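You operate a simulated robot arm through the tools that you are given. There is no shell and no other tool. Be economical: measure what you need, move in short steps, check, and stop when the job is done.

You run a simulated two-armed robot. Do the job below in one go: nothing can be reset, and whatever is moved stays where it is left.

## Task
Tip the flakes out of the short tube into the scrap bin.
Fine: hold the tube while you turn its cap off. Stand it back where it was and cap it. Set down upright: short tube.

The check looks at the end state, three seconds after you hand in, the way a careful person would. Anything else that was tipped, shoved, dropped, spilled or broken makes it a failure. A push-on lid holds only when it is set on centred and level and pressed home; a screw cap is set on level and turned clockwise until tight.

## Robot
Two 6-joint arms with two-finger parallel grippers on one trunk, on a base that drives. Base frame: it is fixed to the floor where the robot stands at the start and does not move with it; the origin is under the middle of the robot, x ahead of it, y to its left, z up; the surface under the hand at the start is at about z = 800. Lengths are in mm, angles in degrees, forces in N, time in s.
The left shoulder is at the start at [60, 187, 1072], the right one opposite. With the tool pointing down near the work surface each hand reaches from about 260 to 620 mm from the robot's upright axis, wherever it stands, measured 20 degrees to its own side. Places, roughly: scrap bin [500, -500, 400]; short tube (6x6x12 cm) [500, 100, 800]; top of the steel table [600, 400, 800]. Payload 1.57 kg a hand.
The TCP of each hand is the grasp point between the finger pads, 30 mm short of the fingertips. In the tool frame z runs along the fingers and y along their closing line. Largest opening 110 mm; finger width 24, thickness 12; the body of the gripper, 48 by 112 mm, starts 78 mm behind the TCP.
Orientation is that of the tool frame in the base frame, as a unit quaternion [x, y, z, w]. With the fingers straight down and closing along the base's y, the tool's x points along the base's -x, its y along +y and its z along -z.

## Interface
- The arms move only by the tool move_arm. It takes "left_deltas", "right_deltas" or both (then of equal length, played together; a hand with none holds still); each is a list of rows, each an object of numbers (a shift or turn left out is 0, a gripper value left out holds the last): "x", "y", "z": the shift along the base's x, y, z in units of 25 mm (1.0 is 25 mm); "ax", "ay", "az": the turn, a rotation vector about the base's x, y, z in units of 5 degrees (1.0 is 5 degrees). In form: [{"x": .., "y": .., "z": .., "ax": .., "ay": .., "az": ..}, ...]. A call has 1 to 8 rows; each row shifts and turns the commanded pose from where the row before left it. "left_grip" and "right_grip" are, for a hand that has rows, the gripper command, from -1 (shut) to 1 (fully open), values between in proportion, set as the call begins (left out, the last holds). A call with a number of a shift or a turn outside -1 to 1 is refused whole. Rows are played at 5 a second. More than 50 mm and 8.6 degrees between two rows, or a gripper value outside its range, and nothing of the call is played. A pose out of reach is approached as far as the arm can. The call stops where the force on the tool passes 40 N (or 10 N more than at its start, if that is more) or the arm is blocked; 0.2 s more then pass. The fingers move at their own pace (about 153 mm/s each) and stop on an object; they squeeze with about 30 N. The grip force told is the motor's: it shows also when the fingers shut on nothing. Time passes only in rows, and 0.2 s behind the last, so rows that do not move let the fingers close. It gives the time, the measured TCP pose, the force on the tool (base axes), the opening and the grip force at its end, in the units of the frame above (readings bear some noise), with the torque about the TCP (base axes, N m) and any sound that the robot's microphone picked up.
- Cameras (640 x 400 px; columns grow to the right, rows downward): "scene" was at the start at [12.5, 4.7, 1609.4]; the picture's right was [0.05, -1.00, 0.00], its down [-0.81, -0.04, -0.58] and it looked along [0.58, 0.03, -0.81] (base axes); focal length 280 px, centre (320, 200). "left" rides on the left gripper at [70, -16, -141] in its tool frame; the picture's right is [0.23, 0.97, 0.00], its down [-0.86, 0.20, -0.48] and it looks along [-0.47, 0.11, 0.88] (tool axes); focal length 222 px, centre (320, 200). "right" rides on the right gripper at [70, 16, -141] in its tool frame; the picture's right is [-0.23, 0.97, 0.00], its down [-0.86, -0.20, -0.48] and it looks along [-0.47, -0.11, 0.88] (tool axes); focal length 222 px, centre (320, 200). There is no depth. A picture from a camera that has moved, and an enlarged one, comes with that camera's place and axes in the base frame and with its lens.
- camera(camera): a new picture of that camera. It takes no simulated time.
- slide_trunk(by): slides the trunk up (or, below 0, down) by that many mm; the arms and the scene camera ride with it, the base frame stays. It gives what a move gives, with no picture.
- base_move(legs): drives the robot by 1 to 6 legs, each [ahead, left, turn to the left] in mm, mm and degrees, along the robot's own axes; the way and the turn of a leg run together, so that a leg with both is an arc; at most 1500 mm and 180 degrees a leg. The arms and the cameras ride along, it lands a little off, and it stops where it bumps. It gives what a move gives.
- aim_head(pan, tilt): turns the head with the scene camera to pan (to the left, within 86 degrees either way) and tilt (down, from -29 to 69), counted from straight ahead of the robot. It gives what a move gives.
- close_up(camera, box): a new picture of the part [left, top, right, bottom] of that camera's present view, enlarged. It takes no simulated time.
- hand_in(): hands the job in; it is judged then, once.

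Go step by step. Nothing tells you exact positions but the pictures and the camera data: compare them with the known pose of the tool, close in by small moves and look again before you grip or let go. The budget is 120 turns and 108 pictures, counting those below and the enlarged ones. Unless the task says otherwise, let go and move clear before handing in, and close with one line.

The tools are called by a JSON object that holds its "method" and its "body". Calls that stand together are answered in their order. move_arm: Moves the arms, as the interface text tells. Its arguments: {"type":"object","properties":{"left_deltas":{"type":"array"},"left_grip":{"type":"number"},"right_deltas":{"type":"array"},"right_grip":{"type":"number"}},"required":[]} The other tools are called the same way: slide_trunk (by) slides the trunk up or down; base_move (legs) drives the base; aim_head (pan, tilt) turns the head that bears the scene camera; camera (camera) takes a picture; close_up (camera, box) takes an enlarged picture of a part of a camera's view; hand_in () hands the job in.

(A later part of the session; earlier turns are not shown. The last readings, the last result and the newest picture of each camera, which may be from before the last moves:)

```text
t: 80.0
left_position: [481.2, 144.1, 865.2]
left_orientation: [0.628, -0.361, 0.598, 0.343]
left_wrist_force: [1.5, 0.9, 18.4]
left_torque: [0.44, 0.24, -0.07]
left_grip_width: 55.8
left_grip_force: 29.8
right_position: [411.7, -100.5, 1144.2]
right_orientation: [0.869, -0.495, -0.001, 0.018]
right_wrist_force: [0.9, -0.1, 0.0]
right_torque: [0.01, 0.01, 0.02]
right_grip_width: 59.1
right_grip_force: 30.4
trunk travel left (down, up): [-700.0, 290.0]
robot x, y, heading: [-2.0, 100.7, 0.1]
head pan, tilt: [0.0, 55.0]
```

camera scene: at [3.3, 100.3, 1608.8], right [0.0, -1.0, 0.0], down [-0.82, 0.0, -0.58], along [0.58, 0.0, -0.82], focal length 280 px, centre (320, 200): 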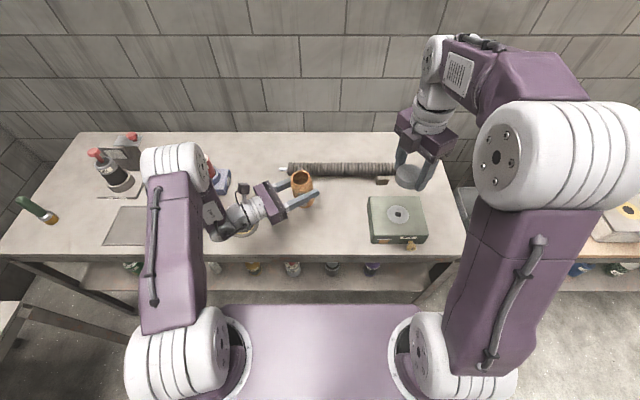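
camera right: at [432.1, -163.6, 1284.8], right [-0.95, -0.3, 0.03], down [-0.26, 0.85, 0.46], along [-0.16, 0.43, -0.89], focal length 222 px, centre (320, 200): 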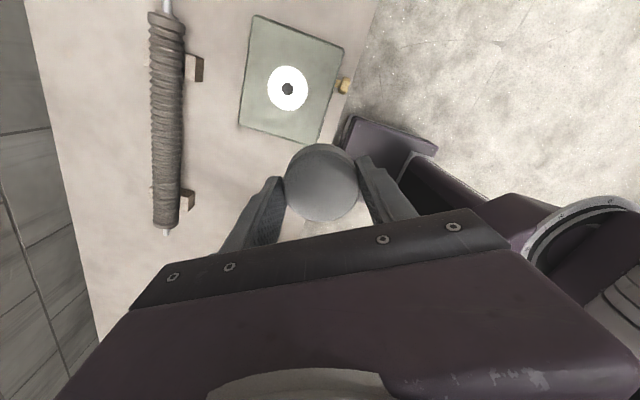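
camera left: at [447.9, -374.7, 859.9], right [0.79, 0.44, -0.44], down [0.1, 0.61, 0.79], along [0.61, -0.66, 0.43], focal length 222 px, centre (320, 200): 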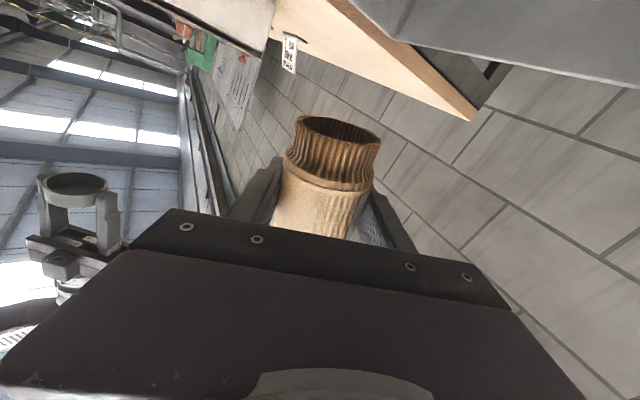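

The tube stands on the table. I relieve the press, open slightly so it settles, level the hand and regrip.

{"method": "move_arm", "body": {"left_deltas": [{"z": 0.08}]}}

{"method": "move_arm", "body": {"left_deltas": [{}, {}], "left_grip": 0.3}}

{"method": "move_arm", "body": {"left_deltas": [{"ax": -0.52, "ay": -0.3}, {"z": -0.1}]}}

{"method": "close_up", "body": {"camera": "scene", "box": [260, 165, 350, 230]}}

{"method": "camera", "body": {"camera": "left"}}

```text
t: 80.4
left_position: [481.7, 143.9, 864.2]
left_orientation: [0.629, -0.361, 0.597, 0.343]
left_wrist_force: [4.3, 1.1, 12.7]
left_torque: [0.32, -0.12, -0.09]
left_grip_width: 55.4
left_grip_force: 30.4
right_position: [411.5, -99.4, 1142.2]
right_orientation: [0.868, -0.496, -0.003, 0.018]
right_wrist_force: [0.5, -1.0, -0.2]
right_torque: [0.03, -0.02, 0.0]
right_grip_width: 58.9
right_grip_force: 30.2
trunk travel left (down, up): [-700.0, 290.0]
robot x, y, heading: [-3.2, 98.0, 0.2]
head pan, tilt: [0.0, 55.0]
```

```text
t: 81.0
left_position: [482.3, 143.2, 865.1]
left_orientation: [0.63, -0.361, 0.596, 0.343]
left_wrist_force: [0.9, -0.2, -0.3]
left_torque: [-0.01, 0.0, 0.01]
left_grip_width: 71.7
left_grip_force: 0.1
right_position: [411.9, -98.9, 1141.7]
right_orientation: [0.868, -0.496, -0.002, 0.018]
right_wrist_force: [0.0, 0.0, -0.5]
right_torque: [0.01, 0.02, 0.0]
right_grip_width: 58.8
right_grip_force: 29.8
trunk travel left (down, up): [-700.0, 290.0]
robot x, y, heading: [-3.5, 98.8, -0.0]
head pan, tilt: [0.0, 55.0]
```

```text
t: 81.6
left_position: [482.8, 144.8, 862.2]
left_orientation: [0.614, -0.351, 0.613, 0.352]
left_wrist_force: [0.4, 0.0, 0.2]
left_torque: [0.01, 0.02, -0.02]
left_grip_width: 71.5
left_grip_force: 0.1
right_position: [413.5, -99.7, 1141.9]
right_orientation: [0.869, -0.495, -0.002, 0.017]
right_wrist_force: [0.6, 0.4, -0.8]
right_torque: [0.02, 0.02, 0.0]
right_grip_width: 59.2
right_grip_force: 30.3
trunk travel left (down, up): [-700.0, 290.0]
robot x, y, heading: [-5.4, 102.2, 0.1]
head pan, tilt: [0.0, 55.0]
```

```text
6.15 times, centred on (305, 198) of scene
camera zoom: at [7.7, 100.8, 1608.8], right [0.0, -1.0, 0.0], down [-0.82, 0.0, -0.57], along [0.57, 0.0, -0.82], focal length 1723 px, centre (412, 215)
```

zoom: 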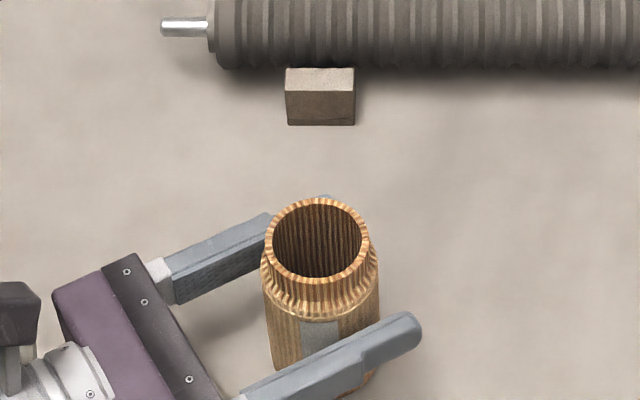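

```text
44 pictures are left
camera left: at [426.5, 274.7, 932.5], right [-0.84, -0.49, 0.23], down [-0.42, 0.31, -0.85], along [0.35, -0.81, -0.47], focal length 222 px, centre (320, 200)
```

left: 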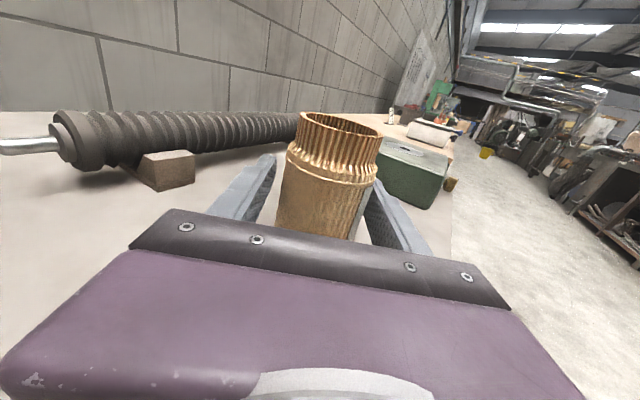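

The tube stands upright. I regrip it, and check how the cap sits in the right hand.

{"method": "move_arm", "body": {"left_deltas": [{}, {}, {}], "left_grip": -1}}

{"method": "close_up", "body": {"camera": "right", "box": [200, 100, 440, 250]}}

{"method": "close_up", "body": {"camera": "scene", "box": [370, 110, 460, 200]}}

{"method": "close_up", "body": {"camera": "left", "box": [200, 40, 440, 240]}}

```text
t: 82.4
left_position: [482.2, 144.0, 862.2]
left_orientation: [0.614, -0.351, 0.613, 0.352]
left_wrist_force: [-1.2, -1.0, 0.7]
left_torque: [-0.06, 0.01, 0.0]
left_grip_width: 55.6
left_grip_force: 29.7
right_position: [412.5, -97.5, 1141.5]
right_orientation: [0.868, -0.496, -0.002, 0.019]
right_wrist_force: [0.1, 0.2, 0.0]
right_torque: [-0.01, 0.01, 0.01]
right_grip_width: 58.8
right_grip_force: 29.8
trunk travel left (down, up): [-700.0, 290.0]
robot x, y, heading: [-3.4, 100.7, -0.1]
head pan, tilt: [0.0, 55.0]
```

```text
2.67 times, centred on (320, 175) of right
camera zoom: at [435.4, -163.2, 1283.5], right [-0.95, -0.3, 0.03], down [-0.25, 0.85, 0.46], along [-0.16, 0.43, -0.89], focal length 592 px, centre (320, 267)
```

zoom: 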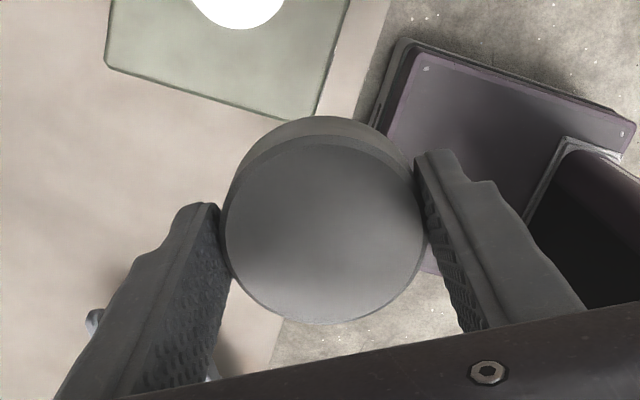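

```text
4.44 times, centred on (415, 155) of scene
camera zoom: at [7.6, 100.8, 1608.8], right [0.0, -1.0, 0.0], down [-0.82, 0.0, -0.57], along [0.57, 0.0, -0.82], focal length 1244 px, centre (-102, 400)
```

zoom: 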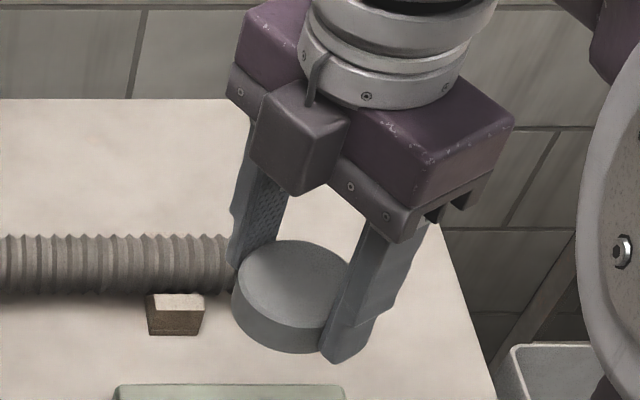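

```text
2.00 times, centred on (320, 140) of left
camera zoom: at [426.5, 274.6, 932.5], right [-0.84, -0.49, 0.23], down [-0.42, 0.31, -0.85], along [0.35, -0.81, -0.47], focal length 444 px, centre (320, 320)
```

zoom: 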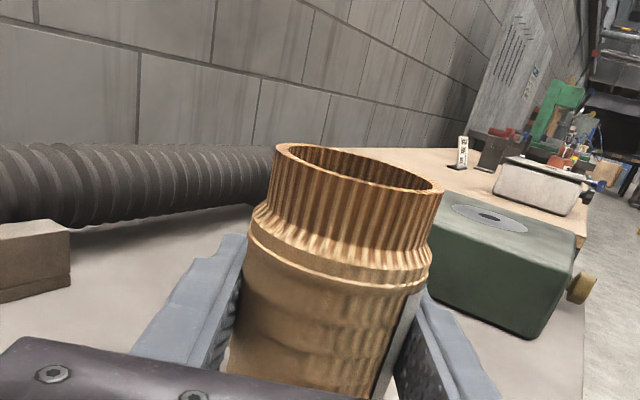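

{"method": "close_up", "body": {"camera": "right", "box": [270, 135, 370, 230]}}

{"method": "close_up", "body": {"camera": "scene", "box": [390, 155, 430, 195]}}

```text
4.21 times, centred on (320, 182) of right
camera zoom: at [435.4, -163.2, 1283.5], right [-0.95, -0.3, 0.03], down [-0.25, 0.85, 0.46], along [-0.16, 0.43, -0.89], focal length 935 px, centre (320, 274)
```

zoom: 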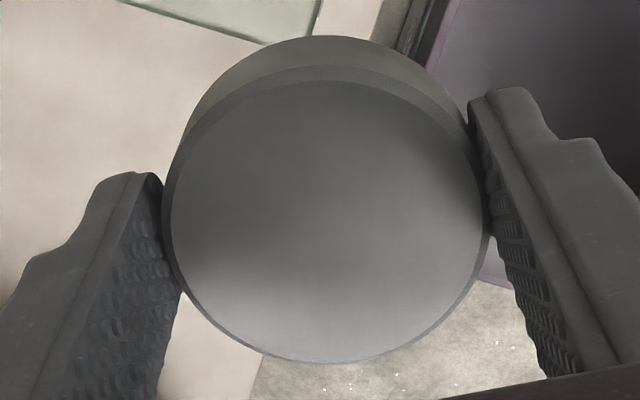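

```text
10.00 times, centred on (410, 175) of scene
camera zoom: at [7.6, 100.8, 1608.8], right [0.0, -1.0, 0.0], down [-0.82, 0.0, -0.57], along [0.57, 0.0, -0.82], focal length 2800 px, centre (-580, 450)
```

zoom: 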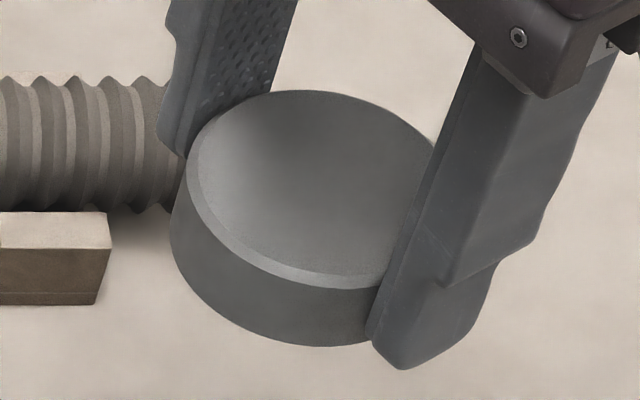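

The cap sits square in the hand, about 2 mm off the TCP. I bring it over the tube, levelling the hand and winding the yaw to ~185° so there is plenty of clockwise travel.

{"method": "move_arm", "body": {"right_deltas": [{"x": 0.3, "y": 0.97, "ax": 0.33, "ay": -0.24}, {"x": 0.3, "y": 0.97}, {"x": 0.3, "y": 0.97}, {"x": 0.3, "y": 0.97}, {"x": 0.3, "y": 0.97}, {"x": 0.3, "y": 0.97}, {"x": 0.3, "y": 0.97}, {"x": 0.3, "y": 0.97}]}}

{"method": "move_arm", "body": {"right_deltas": [{"x": 0.2, "y": 0.97, "z": -0.5, "az": 1}, {"x": 0.2, "y": 0.97, "z": -0.5, "az": 1}, {"z": -0.5, "az": 1}, {"z": -0.5, "az": 1}, {"z": -0.5, "az": 1}, {"z": -0.5, "az": 1}, {"z": -0.5, "az": 1}, {"z": -0.5, "az": 1}]}}

{"method": "move_arm", "body": {"right_deltas": [{"z": -0.5, "az": 1}, {"z": -0.5, "az": 1}, {"z": -0.5, "az": 1}, {"z": -0.5, "az": 1}, {"az": 1}]}}

{"method": "close_up", "body": {"camera": "left", "box": [200, 0, 440, 240]}}

{"method": "close_up", "body": {"camera": "scene", "box": [250, 140, 370, 220]}}

```text
t: 84.2
left_position: [482.9, 144.8, 861.5]
left_orientation: [0.614, -0.351, 0.613, 0.352]
left_wrist_force: [-0.4, 1.1, 2.1]
left_torque: [0.05, -0.03, -0.03]
left_grip_width: 55.6
left_grip_force: 29.5
right_position: [472.1, 96.1, 1142.2]
right_orientation: [0.868, -0.496, 0.0, 0.001]
right_wrist_force: [-0.4, 0.4, -0.1]
right_torque: [-0.02, 0.0, -0.01]
right_grip_width: 59.1
right_grip_force: 29.9
trunk travel left (down, up): [-700.0, 290.0]
robot x, y, heading: [-2.4, 99.1, 0.2]
head pan, tilt: [0.0, 55.0]
```

```text
t: 86.0
left_position: [483.2, 144.1, 861.6]
left_orientation: [0.614, -0.352, 0.612, 0.352]
left_wrist_force: [-0.4, 0.4, 0.8]
left_torque: [0.02, -0.09, 0.01]
left_grip_width: 55.3
left_grip_force: 29.2
right_position: [483.0, 142.7, 1041.7]
right_orientation: [0.986, -0.168, 0.0, 0.001]
right_wrist_force: [0.5, 0.2, -0.2]
right_torque: [0.02, -0.01, -0.01]
right_grip_width: 58.9
right_grip_force: 30.4
trunk travel left (down, up): [-700.0, 290.0]
robot x, y, heading: [-3.2, 100.1, 0.1]
head pan, tilt: [0.0, 55.0]
```

```text
t: 87.2
left_position: [482.8, 145.0, 861.8]
left_orientation: [0.614, -0.352, 0.613, 0.352]
left_wrist_force: [0.4, 0.2, 1.1]
left_torque: [0.02, -0.02, 0.0]
left_grip_width: 55.6
left_grip_force: 30.4
right_position: [483.2, 142.0, 991.7]
right_orientation: [0.999, 0.049, 0.0, 0.0]
right_wrist_force: [-0.1, 0.7, 0.5]
right_torque: [0.02, 0.01, -0.01]
right_grip_width: 58.8
right_grip_force: 29.8
trunk travel left (down, up): [-700.0, 290.0]
robot x, y, heading: [-3.1, 98.6, 0.1]
head pan, tilt: [0.0, 55.0]
```

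```text
1.67 times, centred on (320, 120) of left
camera zoom: at [426.5, 274.7, 932.5], right [-0.84, -0.49, 0.23], down [-0.42, 0.31, -0.85], along [0.35, -0.81, -0.47], focal length 370 px, centre (320, 333)
```

zoom: 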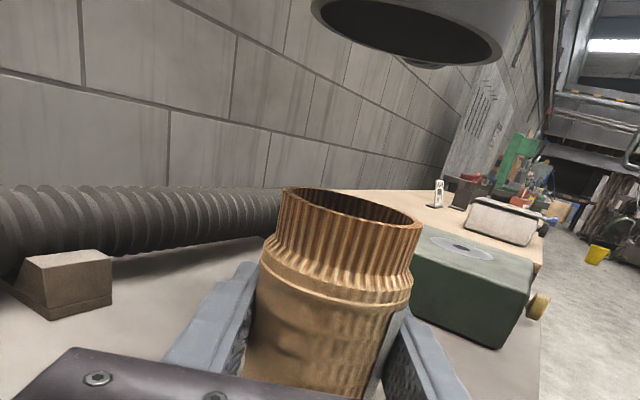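

```text
5.00 times, centred on (310, 180) of scene
camera zoom: at [7.6, 100.9, 1608.8], right [0.0, -1.0, 0.0], down [-0.82, 0.0, -0.57], along [0.57, 0.0, -0.82], focal length 1400 px, centre (370, 300)
```

zoom: 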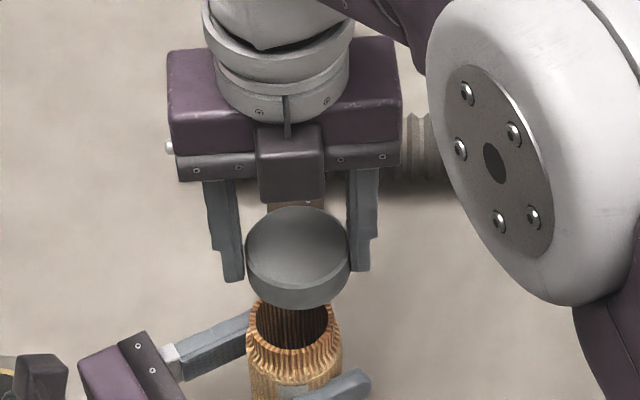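

Comparing both views, the cap is about (2, 4) mm short of the mouth centre. I shift, lower to just above the mouth and check again.

{"method": "move_arm", "body": {"right_deltas": [{"x": 0.09, "y": 0.17, "z": -0.6}, {"z": -0.6}, {"z": -0.4}]}}

{"method": "close_up", "body": {"camera": "left", "box": [240, 40, 420, 190]}}

{"method": "close_up", "body": {"camera": "scene", "box": [270, 165, 350, 225]}}

```text
t: 88.0
left_position: [482.2, 143.6, 862.1]
left_orientation: [0.614, -0.351, 0.613, 0.352]
left_wrist_force: [-0.5, -0.7, 1.9]
left_torque: [0.01, -0.03, -0.04]
left_grip_width: 55.6
left_grip_force: 29.8
right_position: [485.2, 147.5, 952.5]
right_orientation: [0.999, 0.049, 0.0, 0.0]
right_wrist_force: [0.0, 0.2, 0.2]
right_torque: [-0.01, 0.01, 0.03]
right_grip_width: 58.9
right_grip_force: 29.5
trunk travel left (down, up): [-700.0, 290.0]
robot x, y, heading: [-4.6, 97.6, -0.1]
head pan, tilt: [0.0, 55.0]
```

```text
2.67 times, centred on (330, 115) of left
camera zoom: at [426.5, 274.7, 932.5], right [-0.84, -0.49, 0.23], down [-0.42, 0.31, -0.85], along [0.35, -0.81, -0.47], focal length 592 px, centre (293, 427)
```

zoom: 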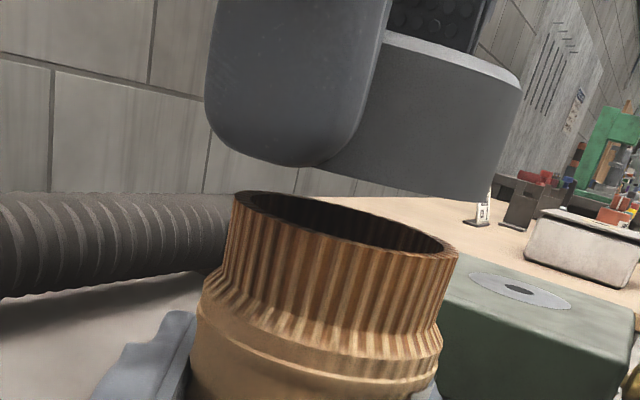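

```text
6.67 times, centred on (310, 195) of scene
camera zoom: at [7.7, 100.9, 1608.8], right [0.0, -1.0, 0.0], down [-0.82, 0.0, -0.57], along [0.57, 0.0, -0.82], focal length 1866 px, centre (387, 233)
```

zoom: 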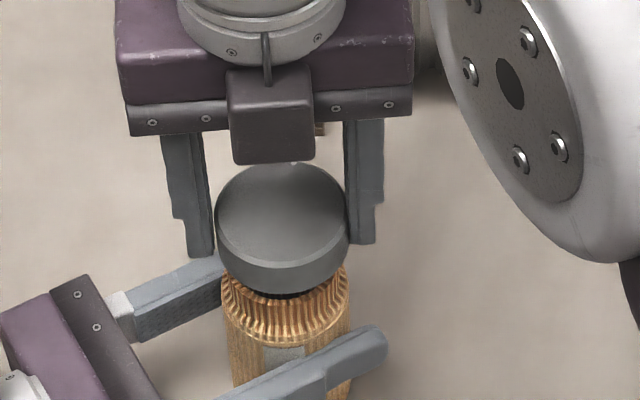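

Aligned within about 1 mm. I nudge and lower until the cap touches.

{"method": "move_arm", "body": {"right_deltas": [{"x": 0.03, "y": 0.03, "z": -0.16}, {"z": -0.16}, {"z": -0.1}, {"z": -0.06}]}}

{"method": "close_up", "body": {"camera": "left", "box": [240, 60, 420, 210]}}

```text
t: 89.0
left_position: [481.7, 144.5, 863.2]
left_orientation: [0.614, -0.352, 0.612, 0.352]
left_wrist_force: [2.4, 0.7, -3.0]
left_torque: [-0.3, -0.27, -0.02]
left_grip_width: 55.3
left_grip_force: 29.7
right_position: [485.5, 147.5, 941.2]
right_orientation: [0.999, 0.049, 0.0, 0.0]
right_wrist_force: [-1.1, -0.2, 10.2]
right_torque: [0.17, 0.18, 0.0]
right_grip_width: 58.7
right_grip_force: 30.1
trunk travel left (down, up): [-700.0, 290.0]
robot x, y, heading: [-1.6, 102.6, 0.1]
head pan, tilt: [0.0, 55.0]
```

```text
2.67 times, centred on (330, 135) of left
camera zoom: at [426.4, 274.5, 932.6], right [-0.84, -0.49, 0.23], down [-0.42, 0.31, -0.85], along [0.35, -0.81, -0.47], focal length 592 px, centre (293, 373)
```

zoom: 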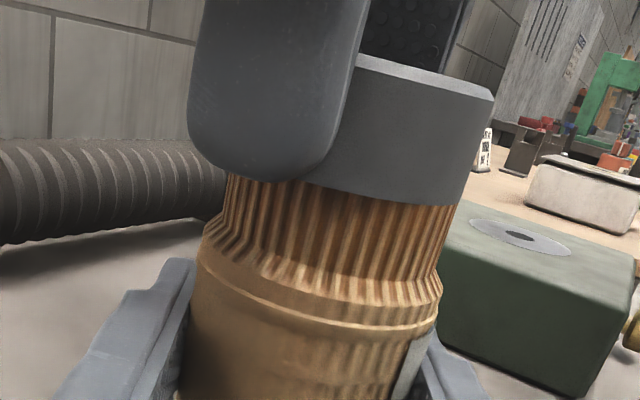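

Contact is on one side (−x,+y), so I nudge the cap that way slightly and see whether the load evens out.

{"method": "move_arm", "body": {"right_deltas": [{"x": -0.03, "y": 0.05}, {}]}}

```text
t: 89.6
left_position: [482.8, 144.3, 862.3]
left_orientation: [0.614, -0.352, 0.613, 0.352]
left_wrist_force: [-0.3, 8.0, -5.3]
left_torque: [-0.44, -0.53, -0.13]
left_grip_width: 55.6
left_grip_force: 30.1
right_position: [485.9, 148.7, 940.9]
right_orientation: [0.999, 0.049, 0.001, 0.001]
right_wrist_force: [4.3, -7.7, 13.8]
right_torque: [-0.14, 0.13, 0.12]
right_grip_width: 59.0
right_grip_force: 29.9
trunk travel left (down, up): [-700.0, 290.0]
robot x, y, heading: [-1.7, 101.0, 0.1]
head pan, tilt: [0.0, 55.0]
```

{"method": "move_arm", "body": {"right_deltas": [{"az": -1, "y": -0.02, "z": -0.01}, {"az": -1, "z": -0.01}, {"az": -1, "z": -0.01}, {"az": -1, "z": -0.01}, {"az": -1, "z": -0.01}, {"az": -1, "z": -0.01}]}}

{"method": "close_up", "body": {"camera": "left", "box": [240, 60, 420, 210]}}

```text
t: 91.0
left_position: [480.8, 144.5, 863.2]
left_orientation: [0.614, -0.351, 0.613, 0.351]
left_wrist_force: [-2.6, 13.1, -8.7]
left_torque: [-0.2, -0.55, -0.3]
left_grip_width: 55.7
left_grip_force: 30.0
right_position: [483.9, 148.1, 939.3]
right_orientation: [0.977, -0.212, 0.003, 0.0]
right_wrist_force: [5.3, -13.7, 26.5]
right_torque: [-0.62, 0.41, 0.31]
right_grip_width: 59.1
right_grip_force: 30.0
trunk travel left (down, up): [-700.0, 290.0]
robot x, y, heading: [-4.3, 96.7, 0.1]
head pan, tilt: [0.0, 55.0]
```

```text
2.67 times, centred on (330, 135) of left
camera zoom: at [425.3, 274.4, 933.2], right [-0.84, -0.49, 0.23], down [-0.41, 0.31, -0.85], along [0.35, -0.81, -0.47], focal length 592 px, centre (293, 373)
```

zoom: 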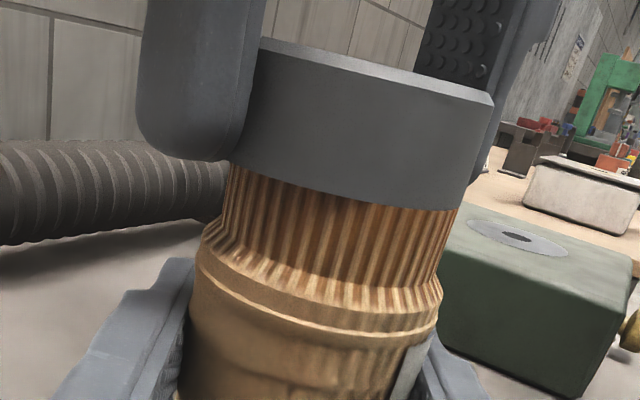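

{"method": "move_arm", "body": {"right_deltas": [{"x": -0.02, "y": -0.08, "z": 0.05}, {}]}}

```text
t: 91.6
left_position: [481.5, 144.1, 862.6]
left_orientation: [0.613, -0.352, 0.613, 0.353]
left_wrist_force: [-6.7, -2.0, 1.2]
left_torque: [0.37, -0.07, 0.07]
left_grip_width: 55.6
left_grip_force: 29.9
right_position: [482.3, 147.0, 939.5]
right_orientation: [0.977, -0.211, 0.0, 0.0]
right_wrist_force: [3.9, 3.6, 6.5]
right_torque: [0.16, -0.01, -0.07]
right_grip_width: 58.6
right_grip_force: 30.6
trunk travel left (down, up): [-700.0, 290.0]
robot x, y, heading: [-4.1, 99.5, 0.1]
head pan, tilt: [0.0, 55.0]
```

{"method": "move_arm", "body": {"right_deltas": [{"az": -1, "x": -0.006, "y": -0.006, "z": -0.01}, {"az": -1, "x": -0.006, "y": -0.006, "z": -0.01}, {"az": -1, "x": -0.006, "y": -0.006, "z": -0.01}, {"az": -1, "x": -0.006, "y": -0.006, "z": -0.01}, {"az": -1, "x": -0.006, "y": -0.006, "z": -0.01}, {"az": -1, "x": -0.006, "y": -0.006, "z": -0.01}, {"az": -1, "x": -0.006, "y": -0.006, "z": -0.01}, {"az": -1, "x": -0.006, "y": -0.006, "z": -0.01}]}}

{"method": "close_up", "body": {"camera": "left", "box": [240, 60, 420, 210]}}

```text
t: 93.4
left_position: [482.3, 145.3, 862.0]
left_orientation: [0.614, -0.352, 0.613, 0.352]
left_wrist_force: [4.0, 8.2, -8.3]
left_torque: [-0.73, -0.13, -0.18]
left_grip_width: 55.9
left_grip_force: 29.9
right_position: [483.0, 144.0, 938.2]
right_orientation: [0.846, -0.534, 0.002, 0.0]
right_wrist_force: [-4.1, -10.7, 24.8]
right_torque: [-0.07, 0.57, 0.23]
right_grip_width: 58.8
right_grip_force: 30.1
trunk travel left (down, up): [-700.0, 290.0]
robot x, y, heading: [-3.7, 98.5, -0.1]
head pan, tilt: [0.0, 55.0]
```

```text
2.67 times, centred on (330, 135) of left
camera zoom: at [425.5, 274.6, 933.1], right [-0.84, -0.49, 0.23], down [-0.42, 0.31, -0.85], along [0.35, -0.81, -0.47], focal length 592 px, centre (293, 373)
```

zoom: 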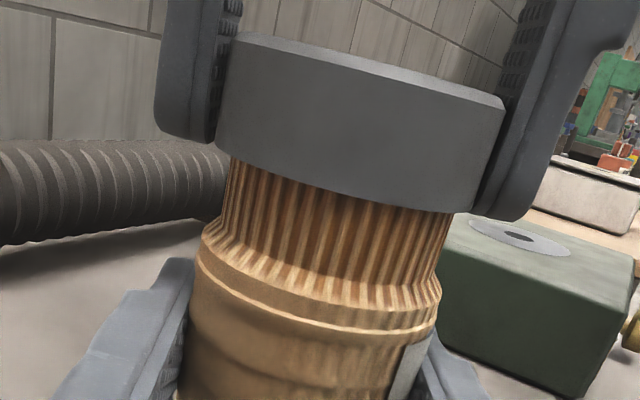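

{"method": "move_arm", "body": {"right_deltas": [{"z": 0.06}, {"x": -0.06}, {}]}}

{"method": "close_up", "body": {"camera": "scene", "box": [270, 165, 350, 225]}}

{"method": "close_up", "body": {"camera": "right", "box": [220, 90, 420, 240]}}

```text
t: 94.2
left_position: [483.0, 145.0, 863.2]
left_orientation: [0.613, -0.352, 0.613, 0.352]
left_wrist_force: [-1.3, -1.3, 4.9]
left_torque: [0.02, 0.14, 0.03]
left_grip_width: 55.6
left_grip_force: 30.2
right_position: [481.3, 145.7, 939.1]
right_orientation: [0.846, -0.533, 0.0, 0.0]
right_wrist_force: [0.4, -0.2, 0.5]
right_torque: [0.0, -0.01, -0.03]
right_grip_width: 58.8
right_grip_force: 30.4
trunk travel left (down, up): [-700.0, 290.0]
robot x, y, heading: [-6.3, 101.1, -0.1]
head pan, tilt: [0.0, 55.0]
```

```text
6.67 times, centred on (310, 195) of scene
camera zoom: at [6.9, 100.4, 1608.7], right [0.0, -1.0, 0.0], down [-0.82, 0.0, -0.57], along [0.57, 0.0, -0.82], focal length 1866 px, centre (387, 233)
```

zoom: 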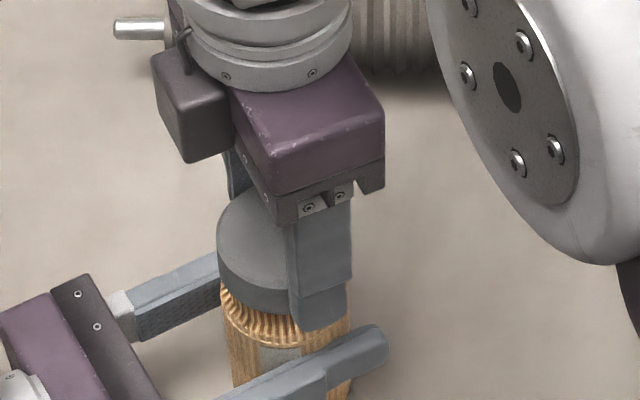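

```text
2.67 times, centred on (320, 165) of right
camera zoom: at [495.1, 75.7, 1079.3], right [-0.98, -0.22, 0.0], down [-0.19, 0.86, 0.48], along [-0.1, 0.47, -0.88], focal length 592 px, centre (320, 293)
```

zoom: 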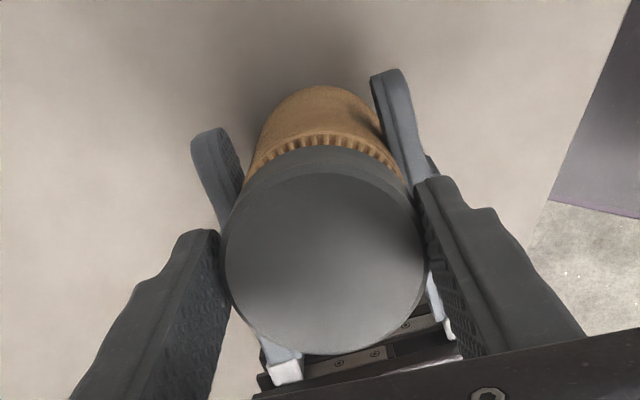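

Forces vanish after the shift. I test for thread engagement by pulling up slightly.

{"method": "move_arm", "body": {"right_deltas": [{"z": 0.08}, {}]}}

{"method": "move_arm", "body": {"right_deltas": [{"z": -0.08}, {"z": -0.06}]}}

```text
t: 94.8
left_position: [481.4, 143.7, 863.1]
left_orientation: [0.613, -0.352, 0.614, 0.351]
left_wrist_force: [0.1, -2.8, 6.9]
left_torque: [0.02, 0.05, 0.01]
left_grip_width: 55.6
left_grip_force: 30.2
right_position: [480.7, 143.9, 942.3]
right_orientation: [0.846, -0.533, 0.001, 0.0]
right_wrist_force: [-0.6, 0.5, 0.3]
right_torque: [0.01, -0.01, -0.01]
right_grip_width: 58.7
right_grip_force: 30.2
trunk travel left (down, up): [-700.0, 290.0]
robot x, y, heading: [-6.3, 98.3, -0.2]
head pan, tilt: [0.0, 55.0]
```

```text
t: 95.4
left_position: [482.2, 143.4, 862.8]
left_orientation: [0.613, -0.352, 0.614, 0.352]
left_wrist_force: [0.6, -2.7, 8.4]
left_torque: [0.01, 0.1, 0.01]
left_grip_width: 55.8
left_grip_force: 30.2
right_position: [481.3, 145.3, 938.3]
right_orientation: [0.846, -0.533, 0.0, 0.0]
right_wrist_force: [-0.1, -0.3, 0.5]
right_torque: [-0.01, 0.03, 0.02]
right_grip_width: 58.9
right_grip_force: 30.3
trunk travel left (down, up): [-700.0, 290.0]
robot x, y, heading: [-4.0, 98.6, 0.3]
head pan, tilt: [0.0, 55.0]
```

It isn't engaged yet. I lower again from this better-centred position.

{"method": "move_arm", "body": {"right_deltas": [{"z": -0.06}, {}]}}

{"method": "move_arm", "body": {"right_deltas": [{"z": -0.06}, {}]}}

```text
t: 96.0
left_position: [481.3, 144.0, 862.7]
left_orientation: [0.614, -0.352, 0.613, 0.352]
left_wrist_force: [1.9, -3.4, 9.1]
left_torque: [0.09, -0.01, -0.01]
left_grip_width: 55.5
left_grip_force: 30.0
right_position: [481.3, 144.1, 937.6]
right_orientation: [0.846, -0.533, 0.0, 0.0]
right_wrist_force: [-0.6, 1.1, -0.7]
right_torque: [0.0, 0.01, 0.0]
right_grip_width: 59.0
right_grip_force: 29.7
trunk travel left (down, up): [-700.0, 290.0]
robot x, y, heading: [-3.3, 99.1, 0.2]
head pan, tilt: [0.0, 55.0]
```

```text
t: 96.6
left_position: [482.9, 143.2, 861.8]
left_orientation: [0.614, -0.352, 0.612, 0.352]
left_wrist_force: [2.6, -2.6, 9.7]
left_torque: [0.1, -0.05, -0.03]
left_grip_width: 55.6
left_grip_force: 30.1
right_position: [481.5, 145.2, 935.7]
right_orientation: [0.846, -0.533, -0.001, 0.0]
right_wrist_force: [-0.3, -0.4, -0.7]
right_torque: [-0.01, 0.01, -0.04]
right_grip_width: 59.1
right_grip_force: 30.2
trunk travel left (down, up): [-700.0, 290.0]
robot x, y, heading: [-1.9, 99.4, -0.1]
head pan, tilt: [0.0, 55.0]
```

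{"method": "close_up", "body": {"camera": "left", "box": [240, 60, 420, 210]}}

{"method": "move_arm", "body": {"right_deltas": [{"z": -0.08}, {}]}}

```text
2.67 times, centred on (330, 135) of left
camera zoom: at [426.1, 274.4, 933.0], right [-0.84, -0.49, 0.23], down [-0.41, 0.31, -0.85], along [0.35, -0.81, -0.47], focal length 592 px, centre (293, 373)
```

zoom: 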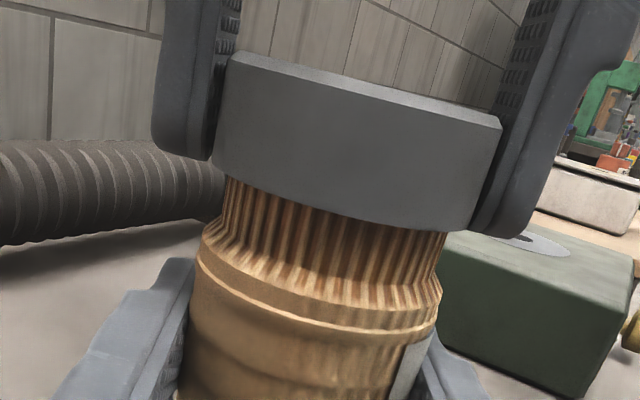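

```text
t: 97.2
left_position: [482.2, 145.0, 862.0]
left_orientation: [0.615, -0.351, 0.613, 0.351]
left_wrist_force: [2.5, -1.0, 9.4]
left_torque: [0.12, -0.06, -0.04]
left_grip_width: 55.7
left_grip_force: 29.7
right_position: [481.7, 145.7, 934.8]
right_orientation: [0.846, -0.532, 0.0, 0.001]
right_wrist_force: [-0.3, -0.1, -0.8]
right_torque: [0.03, 0.02, 0.02]
right_grip_width: 58.9
right_grip_force: 29.7
trunk travel left (down, up): [-700.0, 290.0]
robot x, y, heading: [-0.6, 100.8, 0.2]
head pan, tilt: [0.0, 55.0]
```

The cap is sliding down over the neck freely. I keep lowering until the threads meet.

{"method": "move_arm", "body": {"right_deltas": [{"z": -0.06}, {}]}}

{"method": "move_arm", "body": {"right_deltas": [{"z": -0.06}, {}]}}

{"method": "move_arm", "body": {"right_deltas": [{"z": -0.06}, {}]}}

```text
t: 97.8
left_position: [483.0, 144.1, 862.7]
left_orientation: [0.614, -0.352, 0.613, 0.352]
left_wrist_force: [1.9, -1.3, 9.8]
left_torque: [0.15, -0.08, -0.02]
left_grip_width: 55.8
left_grip_force: 29.8
right_position: [481.4, 144.7, 933.0]
right_orientation: [0.846, -0.533, -0.001, 0.0]
right_wrist_force: [-0.1, -0.1, -1.3]
right_torque: [-0.02, 0.02, 0.0]
right_grip_width: 58.9
right_grip_force: 29.9
trunk travel left (down, up): [-700.0, 290.0]
robot x, y, heading: [-6.5, 100.4, 0.3]
head pan, tilt: [0.0, 55.0]
```

```text
t: 98.4
left_position: [482.3, 145.0, 861.8]
left_orientation: [0.614, -0.352, 0.612, 0.352]
left_wrist_force: [0.9, -1.5, 8.4]
left_torque: [0.13, -0.04, -0.05]
left_grip_width: 55.8
left_grip_force: 29.9
right_position: [482.4, 146.9, 930.9]
right_orientation: [0.846, -0.533, 0.0, 0.0]
right_wrist_force: [-0.5, -0.6, 0.0]
right_torque: [0.0, -0.03, -0.01]
right_grip_width: 58.5
right_grip_force: 30.6
trunk travel left (down, up): [-700.0, 290.0]
robot x, y, heading: [-7.2, 95.2, 0.3]
head pan, tilt: [0.0, 55.0]
```

```text
t: 99.0
left_position: [482.9, 144.8, 863.7]
left_orientation: [0.614, -0.352, 0.613, 0.352]
left_wrist_force: [0.6, -0.6, 9.1]
left_torque: [0.19, -0.06, -0.01]
left_grip_width: 55.9
left_grip_force: 29.7
right_position: [481.0, 146.2, 929.6]
right_orientation: [0.846, -0.533, 0.0, 0.0]
right_wrist_force: [-0.8, 0.1, -0.2]
right_torque: [0.0, 0.03, -0.01]
right_grip_width: 58.8
right_grip_force: 30.7
trunk travel left (down, up): [-700.0, 290.0]
robot x, y, heading: [-10.0, 100.0, 0.1]
head pan, tilt: [0.0, 55.0]
```

{"method": "move_arm", "body": {"right_deltas": [{"z": -0.06}, {}]}}

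{"method": "close_up", "body": {"camera": "left", "box": [240, 60, 420, 210]}}

```text
t: 99.6
left_position: [481.6, 144.8, 863.3]
left_orientation: [0.614, -0.352, 0.612, 0.352]
left_wrist_force: [1.4, -0.8, 8.3]
left_torque: [0.15, -0.15, -0.03]
left_grip_width: 55.6
left_grip_force: 30.1
right_position: [481.4, 145.4, 928.1]
right_orientation: [0.846, -0.533, 0.0, 0.0]
right_wrist_force: [0.1, 0.5, 0.5]
right_torque: [0.02, 0.01, -0.01]
right_grip_width: 58.8
right_grip_force: 30.2
trunk travel left (down, up): [-700.0, 290.0]
robot x, y, heading: [-4.2, 97.8, 0.1]
head pan, tilt: [0.0, 55.0]
```

```text
2.67 times, centred on (330, 135) of left
camera zoom: at [426.1, 274.5, 932.8], right [-0.84, -0.49, 0.23], down [-0.42, 0.31, -0.85], along [0.35, -0.81, -0.47], focal length 592 px, centre (293, 373)
```

zoom: 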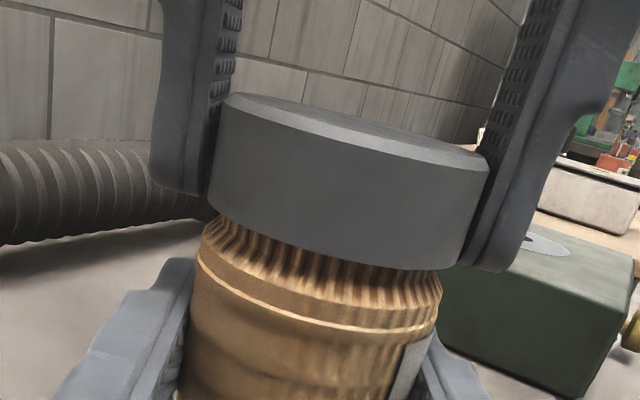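

{"method": "move_arm", "body": {"right_deltas": [{"z": -0.06}, {}]}}

{"method": "move_arm", "body": {"right_deltas": [{"z": -0.06}, {}]}}

```text
t: 100.2
left_position: [481.8, 144.3, 862.2]
left_orientation: [0.613, -0.352, 0.612, 0.353]
left_wrist_force: [-0.4, -0.1, 8.9]
left_torque: [0.35, 0.16, 0.04]
left_grip_width: 55.8
left_grip_force: 29.8
right_position: [481.4, 146.1, 925.5]
right_orientation: [0.846, -0.533, 0.001, 0.0]
right_wrist_force: [1.0, 1.6, -2.1]
right_torque: [-0.46, -0.37, 0.03]
right_grip_width: 59.1
right_grip_force: 30.2
trunk travel left (down, up): [-700.0, 290.0]
robot x, y, heading: [-2.9, 101.3, 0.0]
head pan, tilt: [0.0, 55.0]
```

```text
t: 100.8
left_position: [482.1, 143.4, 862.3]
left_orientation: [0.614, -0.351, 0.614, 0.351]
left_wrist_force: [0.4, -3.1, 4.5]
left_torque: [-0.11, -0.07, 0.02]
left_grip_width: 55.8
left_grip_force: 29.9
right_position: [480.8, 146.0, 924.1]
right_orientation: [0.846, -0.533, -0.001, 0.0]
right_wrist_force: [1.0, 1.9, 3.0]
right_torque: [-0.03, -0.01, -0.01]
right_grip_width: 58.9
right_grip_force: 30.2
trunk travel left (down, up): [-700.0, 290.0]
robot x, y, heading: [-4.6, 97.1, 0.2]
head pan, tilt: [0.0, 55.0]
```

Contact shows now. I turn clockwise.

{"method": "move_arm", "body": {"right_deltas": [{"az": -1, "x": -0.006}, {"az": -1, "x": -0.006}, {"az": -1, "x": -0.006}, {"az": -1, "x": -0.006}, {"az": -1, "x": -0.006}, {"az": -1, "x": -0.006}]}}

{"method": "close_up", "body": {"camera": "left", "box": [240, 60, 420, 210]}}

```text
t: 102.2
left_position: [481.5, 144.3, 862.3]
left_orientation: [0.615, -0.351, 0.612, 0.352]
left_wrist_force: [-2.1, 3.2, 1.5]
left_torque: [0.05, -0.43, -0.06]
left_grip_width: 55.3
left_grip_force: 29.9
right_position: [480.2, 143.6, 924.7]
right_orientation: [-0.679, 0.734, -0.001, -0.001]
right_wrist_force: [0.9, -3.7, 0.3]
right_torque: [-0.41, 0.38, 0.01]
right_grip_width: 58.7
right_grip_force: 29.7
trunk travel left (down, up): [-700.0, 290.0]
robot x, y, heading: [-4.4, 96.5, -0.0]
head pan, tilt: [0.0, 55.0]
```

```text
2.67 times, centred on (330, 135) of left
camera zoom: at [426.2, 274.8, 932.6], right [-0.84, -0.49, 0.23], down [-0.42, 0.31, -0.85], along [0.35, -0.81, -0.47], focal length 592 px, centre (293, 373)
```

zoom: 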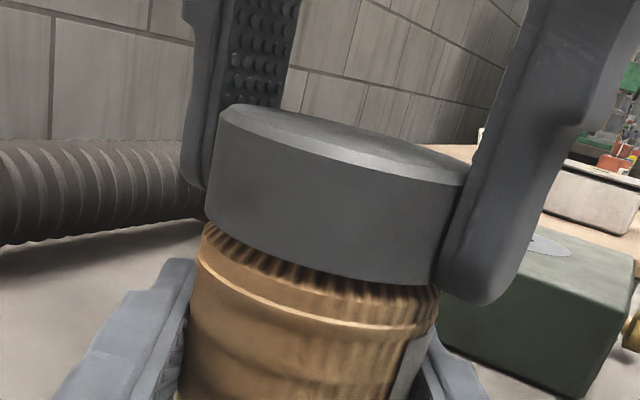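

{"method": "move_arm", "body": {"right_deltas": [{"az": -1, "x": -0.006, "y": 0.003, "z": -0.01}, {"az": -1, "x": -0.004, "y": 0.004, "z": -0.01}, {"az": -1, "x": -0.004, "y": 0.005, "z": -0.01}, {"az": -1, "x": -0.004, "y": 0.005, "z": -0.01}, {"az": -1, "x": -0.004, "y": 0.005, "z": -0.01}, {"az": -1, "x": -0.004, "y": 0.006, "z": -0.01}]}}

```text
t: 103.6
left_position: [482.2, 145.0, 861.9]
left_orientation: [0.614, -0.352, 0.613, 0.352]
left_wrist_force: [13.6, 12.7, -6.5]
left_torque: [-0.57, 0.18, -0.33]
left_grip_width: 55.5
left_grip_force: 30.3
right_position: [480.5, 146.2, 923.8]
right_orientation: [-0.465, 0.885, 0.001, -0.001]
right_wrist_force: [-13.4, -13.4, 15.0]
right_torque: [-0.45, 0.46, 0.21]
right_grip_width: 59.0
right_grip_force: 29.8
trunk travel left (down, up): [-700.0, 290.0]
robot x, y, heading: [-5.7, 100.4, -0.2]
head pan, tilt: [0.0, 55.0]
```

{"method": "move_arm", "body": {"right_deltas": [{"x": -0.07, "y": -0.07}, {"az": -1}, {"az": -1}, {"az": -1}, {"az": -1}]}}

{"method": "close_up", "body": {"camera": "left", "box": [240, 60, 420, 210]}}

```text
t: 104.8
left_position: [482.8, 144.4, 862.3]
left_orientation: [0.614, -0.352, 0.612, 0.353]
left_wrist_force: [12.5, -9.7, -2.8]
left_torque: [0.51, 0.01, -0.14]
left_grip_width: 55.4
left_grip_force: 29.7
right_position: [479.0, 144.0, 922.3]
right_orientation: [-0.305, 0.952, 0.002, 0.001]
right_wrist_force: [-10.4, 10.6, 11.5]
right_torque: [0.18, 0.43, 0.17]
right_grip_width: 58.8
right_grip_force: 29.8
trunk travel left (down, up): [-700.0, 290.0]
robot x, y, heading: [-5.1, 97.2, 0.3]
head pan, tilt: [0.0, 55.0]
```

```text
2.67 times, centred on (330, 135) of left
camera zoom: at [426.1, 274.5, 932.7], right [-0.84, -0.49, 0.23], down [-0.41, 0.31, -0.85], along [0.35, -0.81, -0.47], focal length 592 px, centre (293, 373)
```

zoom: 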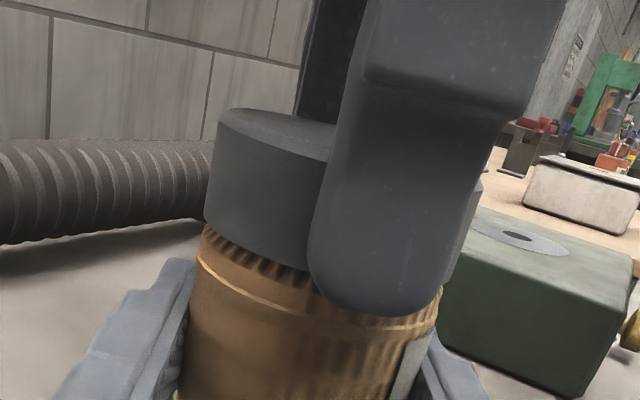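

{"method": "move_arm", "body": {"right_deltas": [{"x": -0.06, "y": 0.06}, {"az": -1, "z": -0.005}, {"az": -1, "z": -0.005}, {"az": -1, "z": -0.005}, {"az": -1, "z": -0.005}]}}

```text
t: 106.0
left_position: [482.0, 142.8, 862.5]
left_orientation: [0.614, -0.351, 0.613, 0.352]
left_wrist_force: [0.4, -8.6, -1.3]
left_torque: [-0.09, -0.38, -0.28]
left_grip_width: 55.6
left_grip_force: 30.0
right_position: [477.0, 145.5, 924.5]
right_orientation: [-0.135, 0.991, 0.001, 0.001]
right_wrist_force: [0.5, 8.3, 13.1]
right_torque: [0.3, 0.12, 0.34]
right_grip_width: 59.0
right_grip_force: 29.5
trunk travel left (down, up): [-700.0, 290.0]
robot x, y, heading: [-6.1, 97.7, 0.1]
head pan, tilt: [0.0, 55.0]
```

{"method": "move_arm", "body": {"right_deltas": [{"y": 0.05}, {"az": -1}, {"az": -1}, {"az": -1}, {"az": -1}, {"az": -1}, {"az": -1}]}}

{"method": "close_up", "body": {"camera": "left", "box": [240, 60, 420, 210]}}

```text
t: 107.6
left_position: [482.4, 144.8, 862.1]
left_orientation: [0.613, -0.352, 0.613, 0.352]
left_wrist_force: [-7.7, 2.6, 3.6]
left_torque: [-0.03, -0.67, -0.73]
left_grip_width: 55.6
left_grip_force: 29.5
right_position: [478.4, 146.1, 923.0]
right_orientation: [0.126, 0.992, 0.0, 0.0]
right_wrist_force: [10.4, -2.1, 2.0]
right_torque: [-0.15, -0.11, 0.79]
right_grip_width: 59.1
right_grip_force: 30.1
trunk travel left (down, up): [-700.0, 290.0]
robot x, y, heading: [-1.8, 99.0, 0.2]
head pan, tilt: [0.0, 55.0]
```

```text
2.67 times, centred on (330, 135) of left
camera zoom: at [426.1, 274.9, 932.6], right [-0.84, -0.49, 0.23], down [-0.41, 0.31, -0.85], along [0.35, -0.81, -0.47], focal length 592 px, centre (293, 373)
```

zoom: 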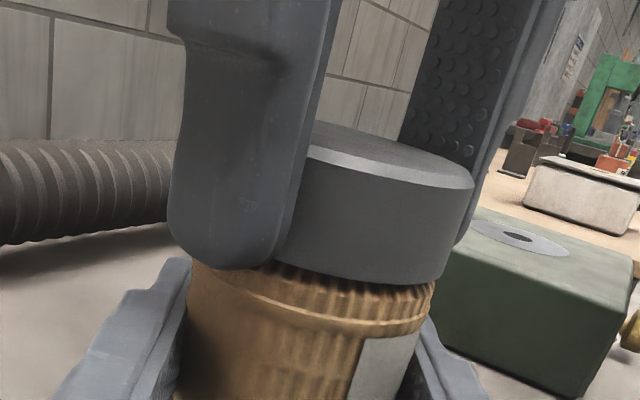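

Torque has climbed to 0.79 N·m and the tube body just began slipping in the left grip, so the cap is tight. I relieve the side load and release the right hand.

{"method": "move_arm", "body": {"right_deltas": [{"x": 0.05}, {}]}}

{"method": "move_arm", "body": {"right_deltas": [{}, {}, {}], "right_grip": 1}}

{"method": "close_up", "body": {"camera": "left", "box": [220, 60, 430, 220]}}

{"method": "close_up", "body": {"camera": "right", "box": [200, 100, 440, 250]}}

```text
t: 108.2
left_position: [482.4, 144.5, 861.9]
left_orientation: [0.614, -0.351, 0.613, 0.352]
left_wrist_force: [-7.3, 2.5, 3.5]
left_torque: [-0.13, -0.25, -0.48]
left_grip_width: 55.6
left_grip_force: 30.4
right_position: [478.3, 146.2, 922.6]
right_orientation: [0.125, 0.992, 0.0, 0.0]
right_wrist_force: [7.3, -3.1, 1.8]
right_torque: [-0.08, -0.24, 0.46]
right_grip_width: 58.8
right_grip_force: 30.4
trunk travel left (down, up): [-700.0, 290.0]
robot x, y, heading: [-6.6, 100.4, 0.2]
head pan, tilt: [0.0, 55.0]
```

```text
t: 109.0
left_position: [482.9, 145.6, 861.5]
left_orientation: [0.614, -0.352, 0.613, 0.352]
left_wrist_force: [2.5, 1.5, 2.8]
left_torque: [-0.05, -0.17, 0.03]
left_grip_width: 55.5
left_grip_force: 30.3
right_position: [478.2, 146.6, 923.4]
right_orientation: [0.125, 0.992, 0.0, 0.0]
right_wrist_force: [-0.6, 0.3, 0.2]
right_torque: [0.02, 0.01, 0.01]
right_grip_width: 110.3
right_grip_force: 0.1
trunk travel left (down, up): [-700.0, 290.0]
robot x, y, heading: [-2.6, 99.4, -0.1]
head pan, tilt: [0.0, 55.0]
```

```text
2.50 times, centred on (325, 140) of left
camera zoom: at [426.7, 274.9, 932.7], right [-0.84, -0.49, 0.23], down [-0.41, 0.31, -0.85], along [0.35, -0.81, -0.47], focal length 555 px, centre (308, 350)
```

zoom: 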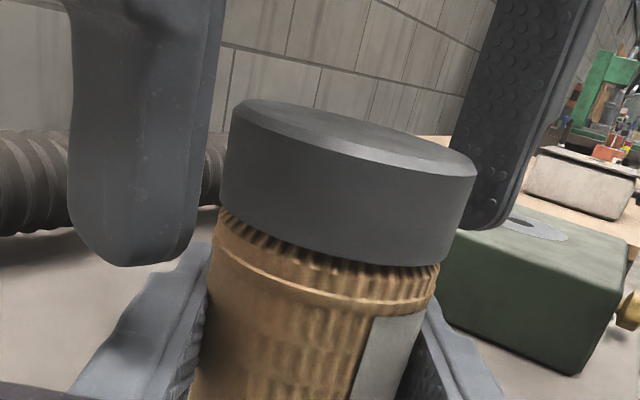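

```text
2.67 times, centred on (320, 175) of right
camera zoom: at [413.7, 180.1, 1062.8], right [0.46, 0.89, 0.0], down [0.78, -0.41, 0.48], along [0.42, -0.22, -0.88], focal length 592 px, centre (320, 267)
```

zoom: 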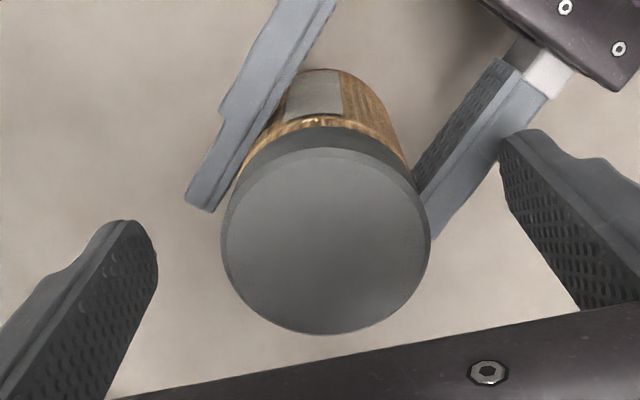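

The cap looks level and seated as it originally was. I withdraw the right hand, then release the tube and back the left hand off.

{"method": "move_arm", "body": {"right_deltas": [{"z": 0.6}, {"z": 1}, {"z": 1}, {"z": 1}, {"z": 1}, {"z": 1, "y": -0.8}, {"z": 1, "y": -1}, {"y": -1}]}}

{"method": "move_arm", "body": {"right_deltas": [{"y": -1}, {"y": -1}, {"y": -1}, {"y": -1}], "left_deltas": [{}, {}, {}, {}], "left_grip": 1}}

{"method": "close_up", "body": {"camera": "scene", "box": [250, 160, 370, 240]}}

{"method": "camera", "body": {"camera": "left"}}

```text
t: 110.8
left_position: [482.3, 143.9, 862.2]
left_orientation: [0.614, -0.351, 0.613, 0.352]
left_wrist_force: [1.8, 0.2, 4.8]
left_torque: [-0.05, -0.16, 0.02]
left_grip_width: 55.5
left_grip_force: 30.2
right_position: [478.9, 76.2, 1088.4]
right_orientation: [0.125, 0.992, 0.0, -0.001]
right_wrist_force: [0.4, 0.0, -0.3]
right_torque: [0.02, 0.02, 0.0]
right_grip_width: 109.8
right_grip_force: 0.0
trunk travel left (down, up): [-700.0, 290.0]
robot x, y, heading: [-1.9, 101.0, 0.1]
head pan, tilt: [0.0, 55.0]
```

```text
t: 111.8
left_position: [482.3, 143.4, 861.8]
left_orientation: [0.614, -0.352, 0.613, 0.352]
left_wrist_force: [0.0, -0.6, -1.2]
left_torque: [-0.02, -0.01, 0.01]
left_grip_width: 109.9
left_grip_force: 0.0
right_position: [478.3, -22.0, 1087.9]
right_orientation: [0.125, 0.992, 0.002, 0.0]
right_wrist_force: [0.1, -0.1, -0.4]
right_torque: [-0.01, -0.03, -0.02]
right_grip_width: 109.9
right_grip_force: 0.0
trunk travel left (down, up): [-700.0, 290.0]
robot x, y, heading: [-4.5, 99.2, -0.1]
head pan, tilt: [0.0, 55.0]
```

```text
5.00 times, centred on (310, 200) of scene
camera zoom: at [7.7, 99.7, 1608.8], right [0.0, -1.0, 0.0], down [-0.82, 0.0, -0.57], along [0.57, 0.0, -0.82], focal length 1400 px, centre (370, 200)
```

zoom: 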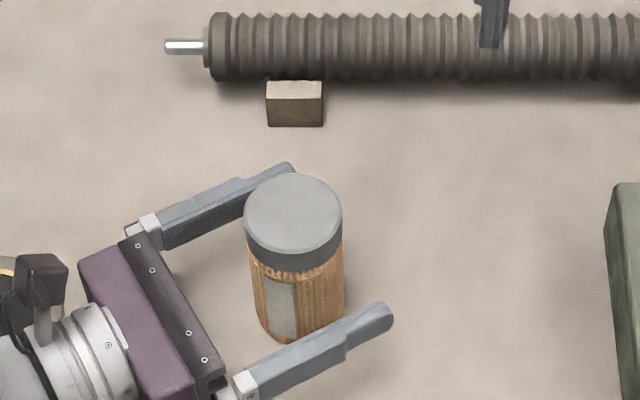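

```text
21 pictures are left
camera left: at [426.5, 274.0, 932.6], right [-0.84, -0.49, 0.23], down [-0.42, 0.31, -0.85], along [0.35, -0.81, -0.47], focal length 222 px, centre (320, 200)
```

left: 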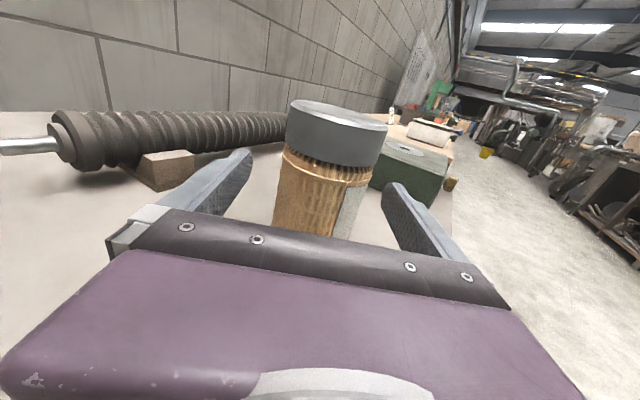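

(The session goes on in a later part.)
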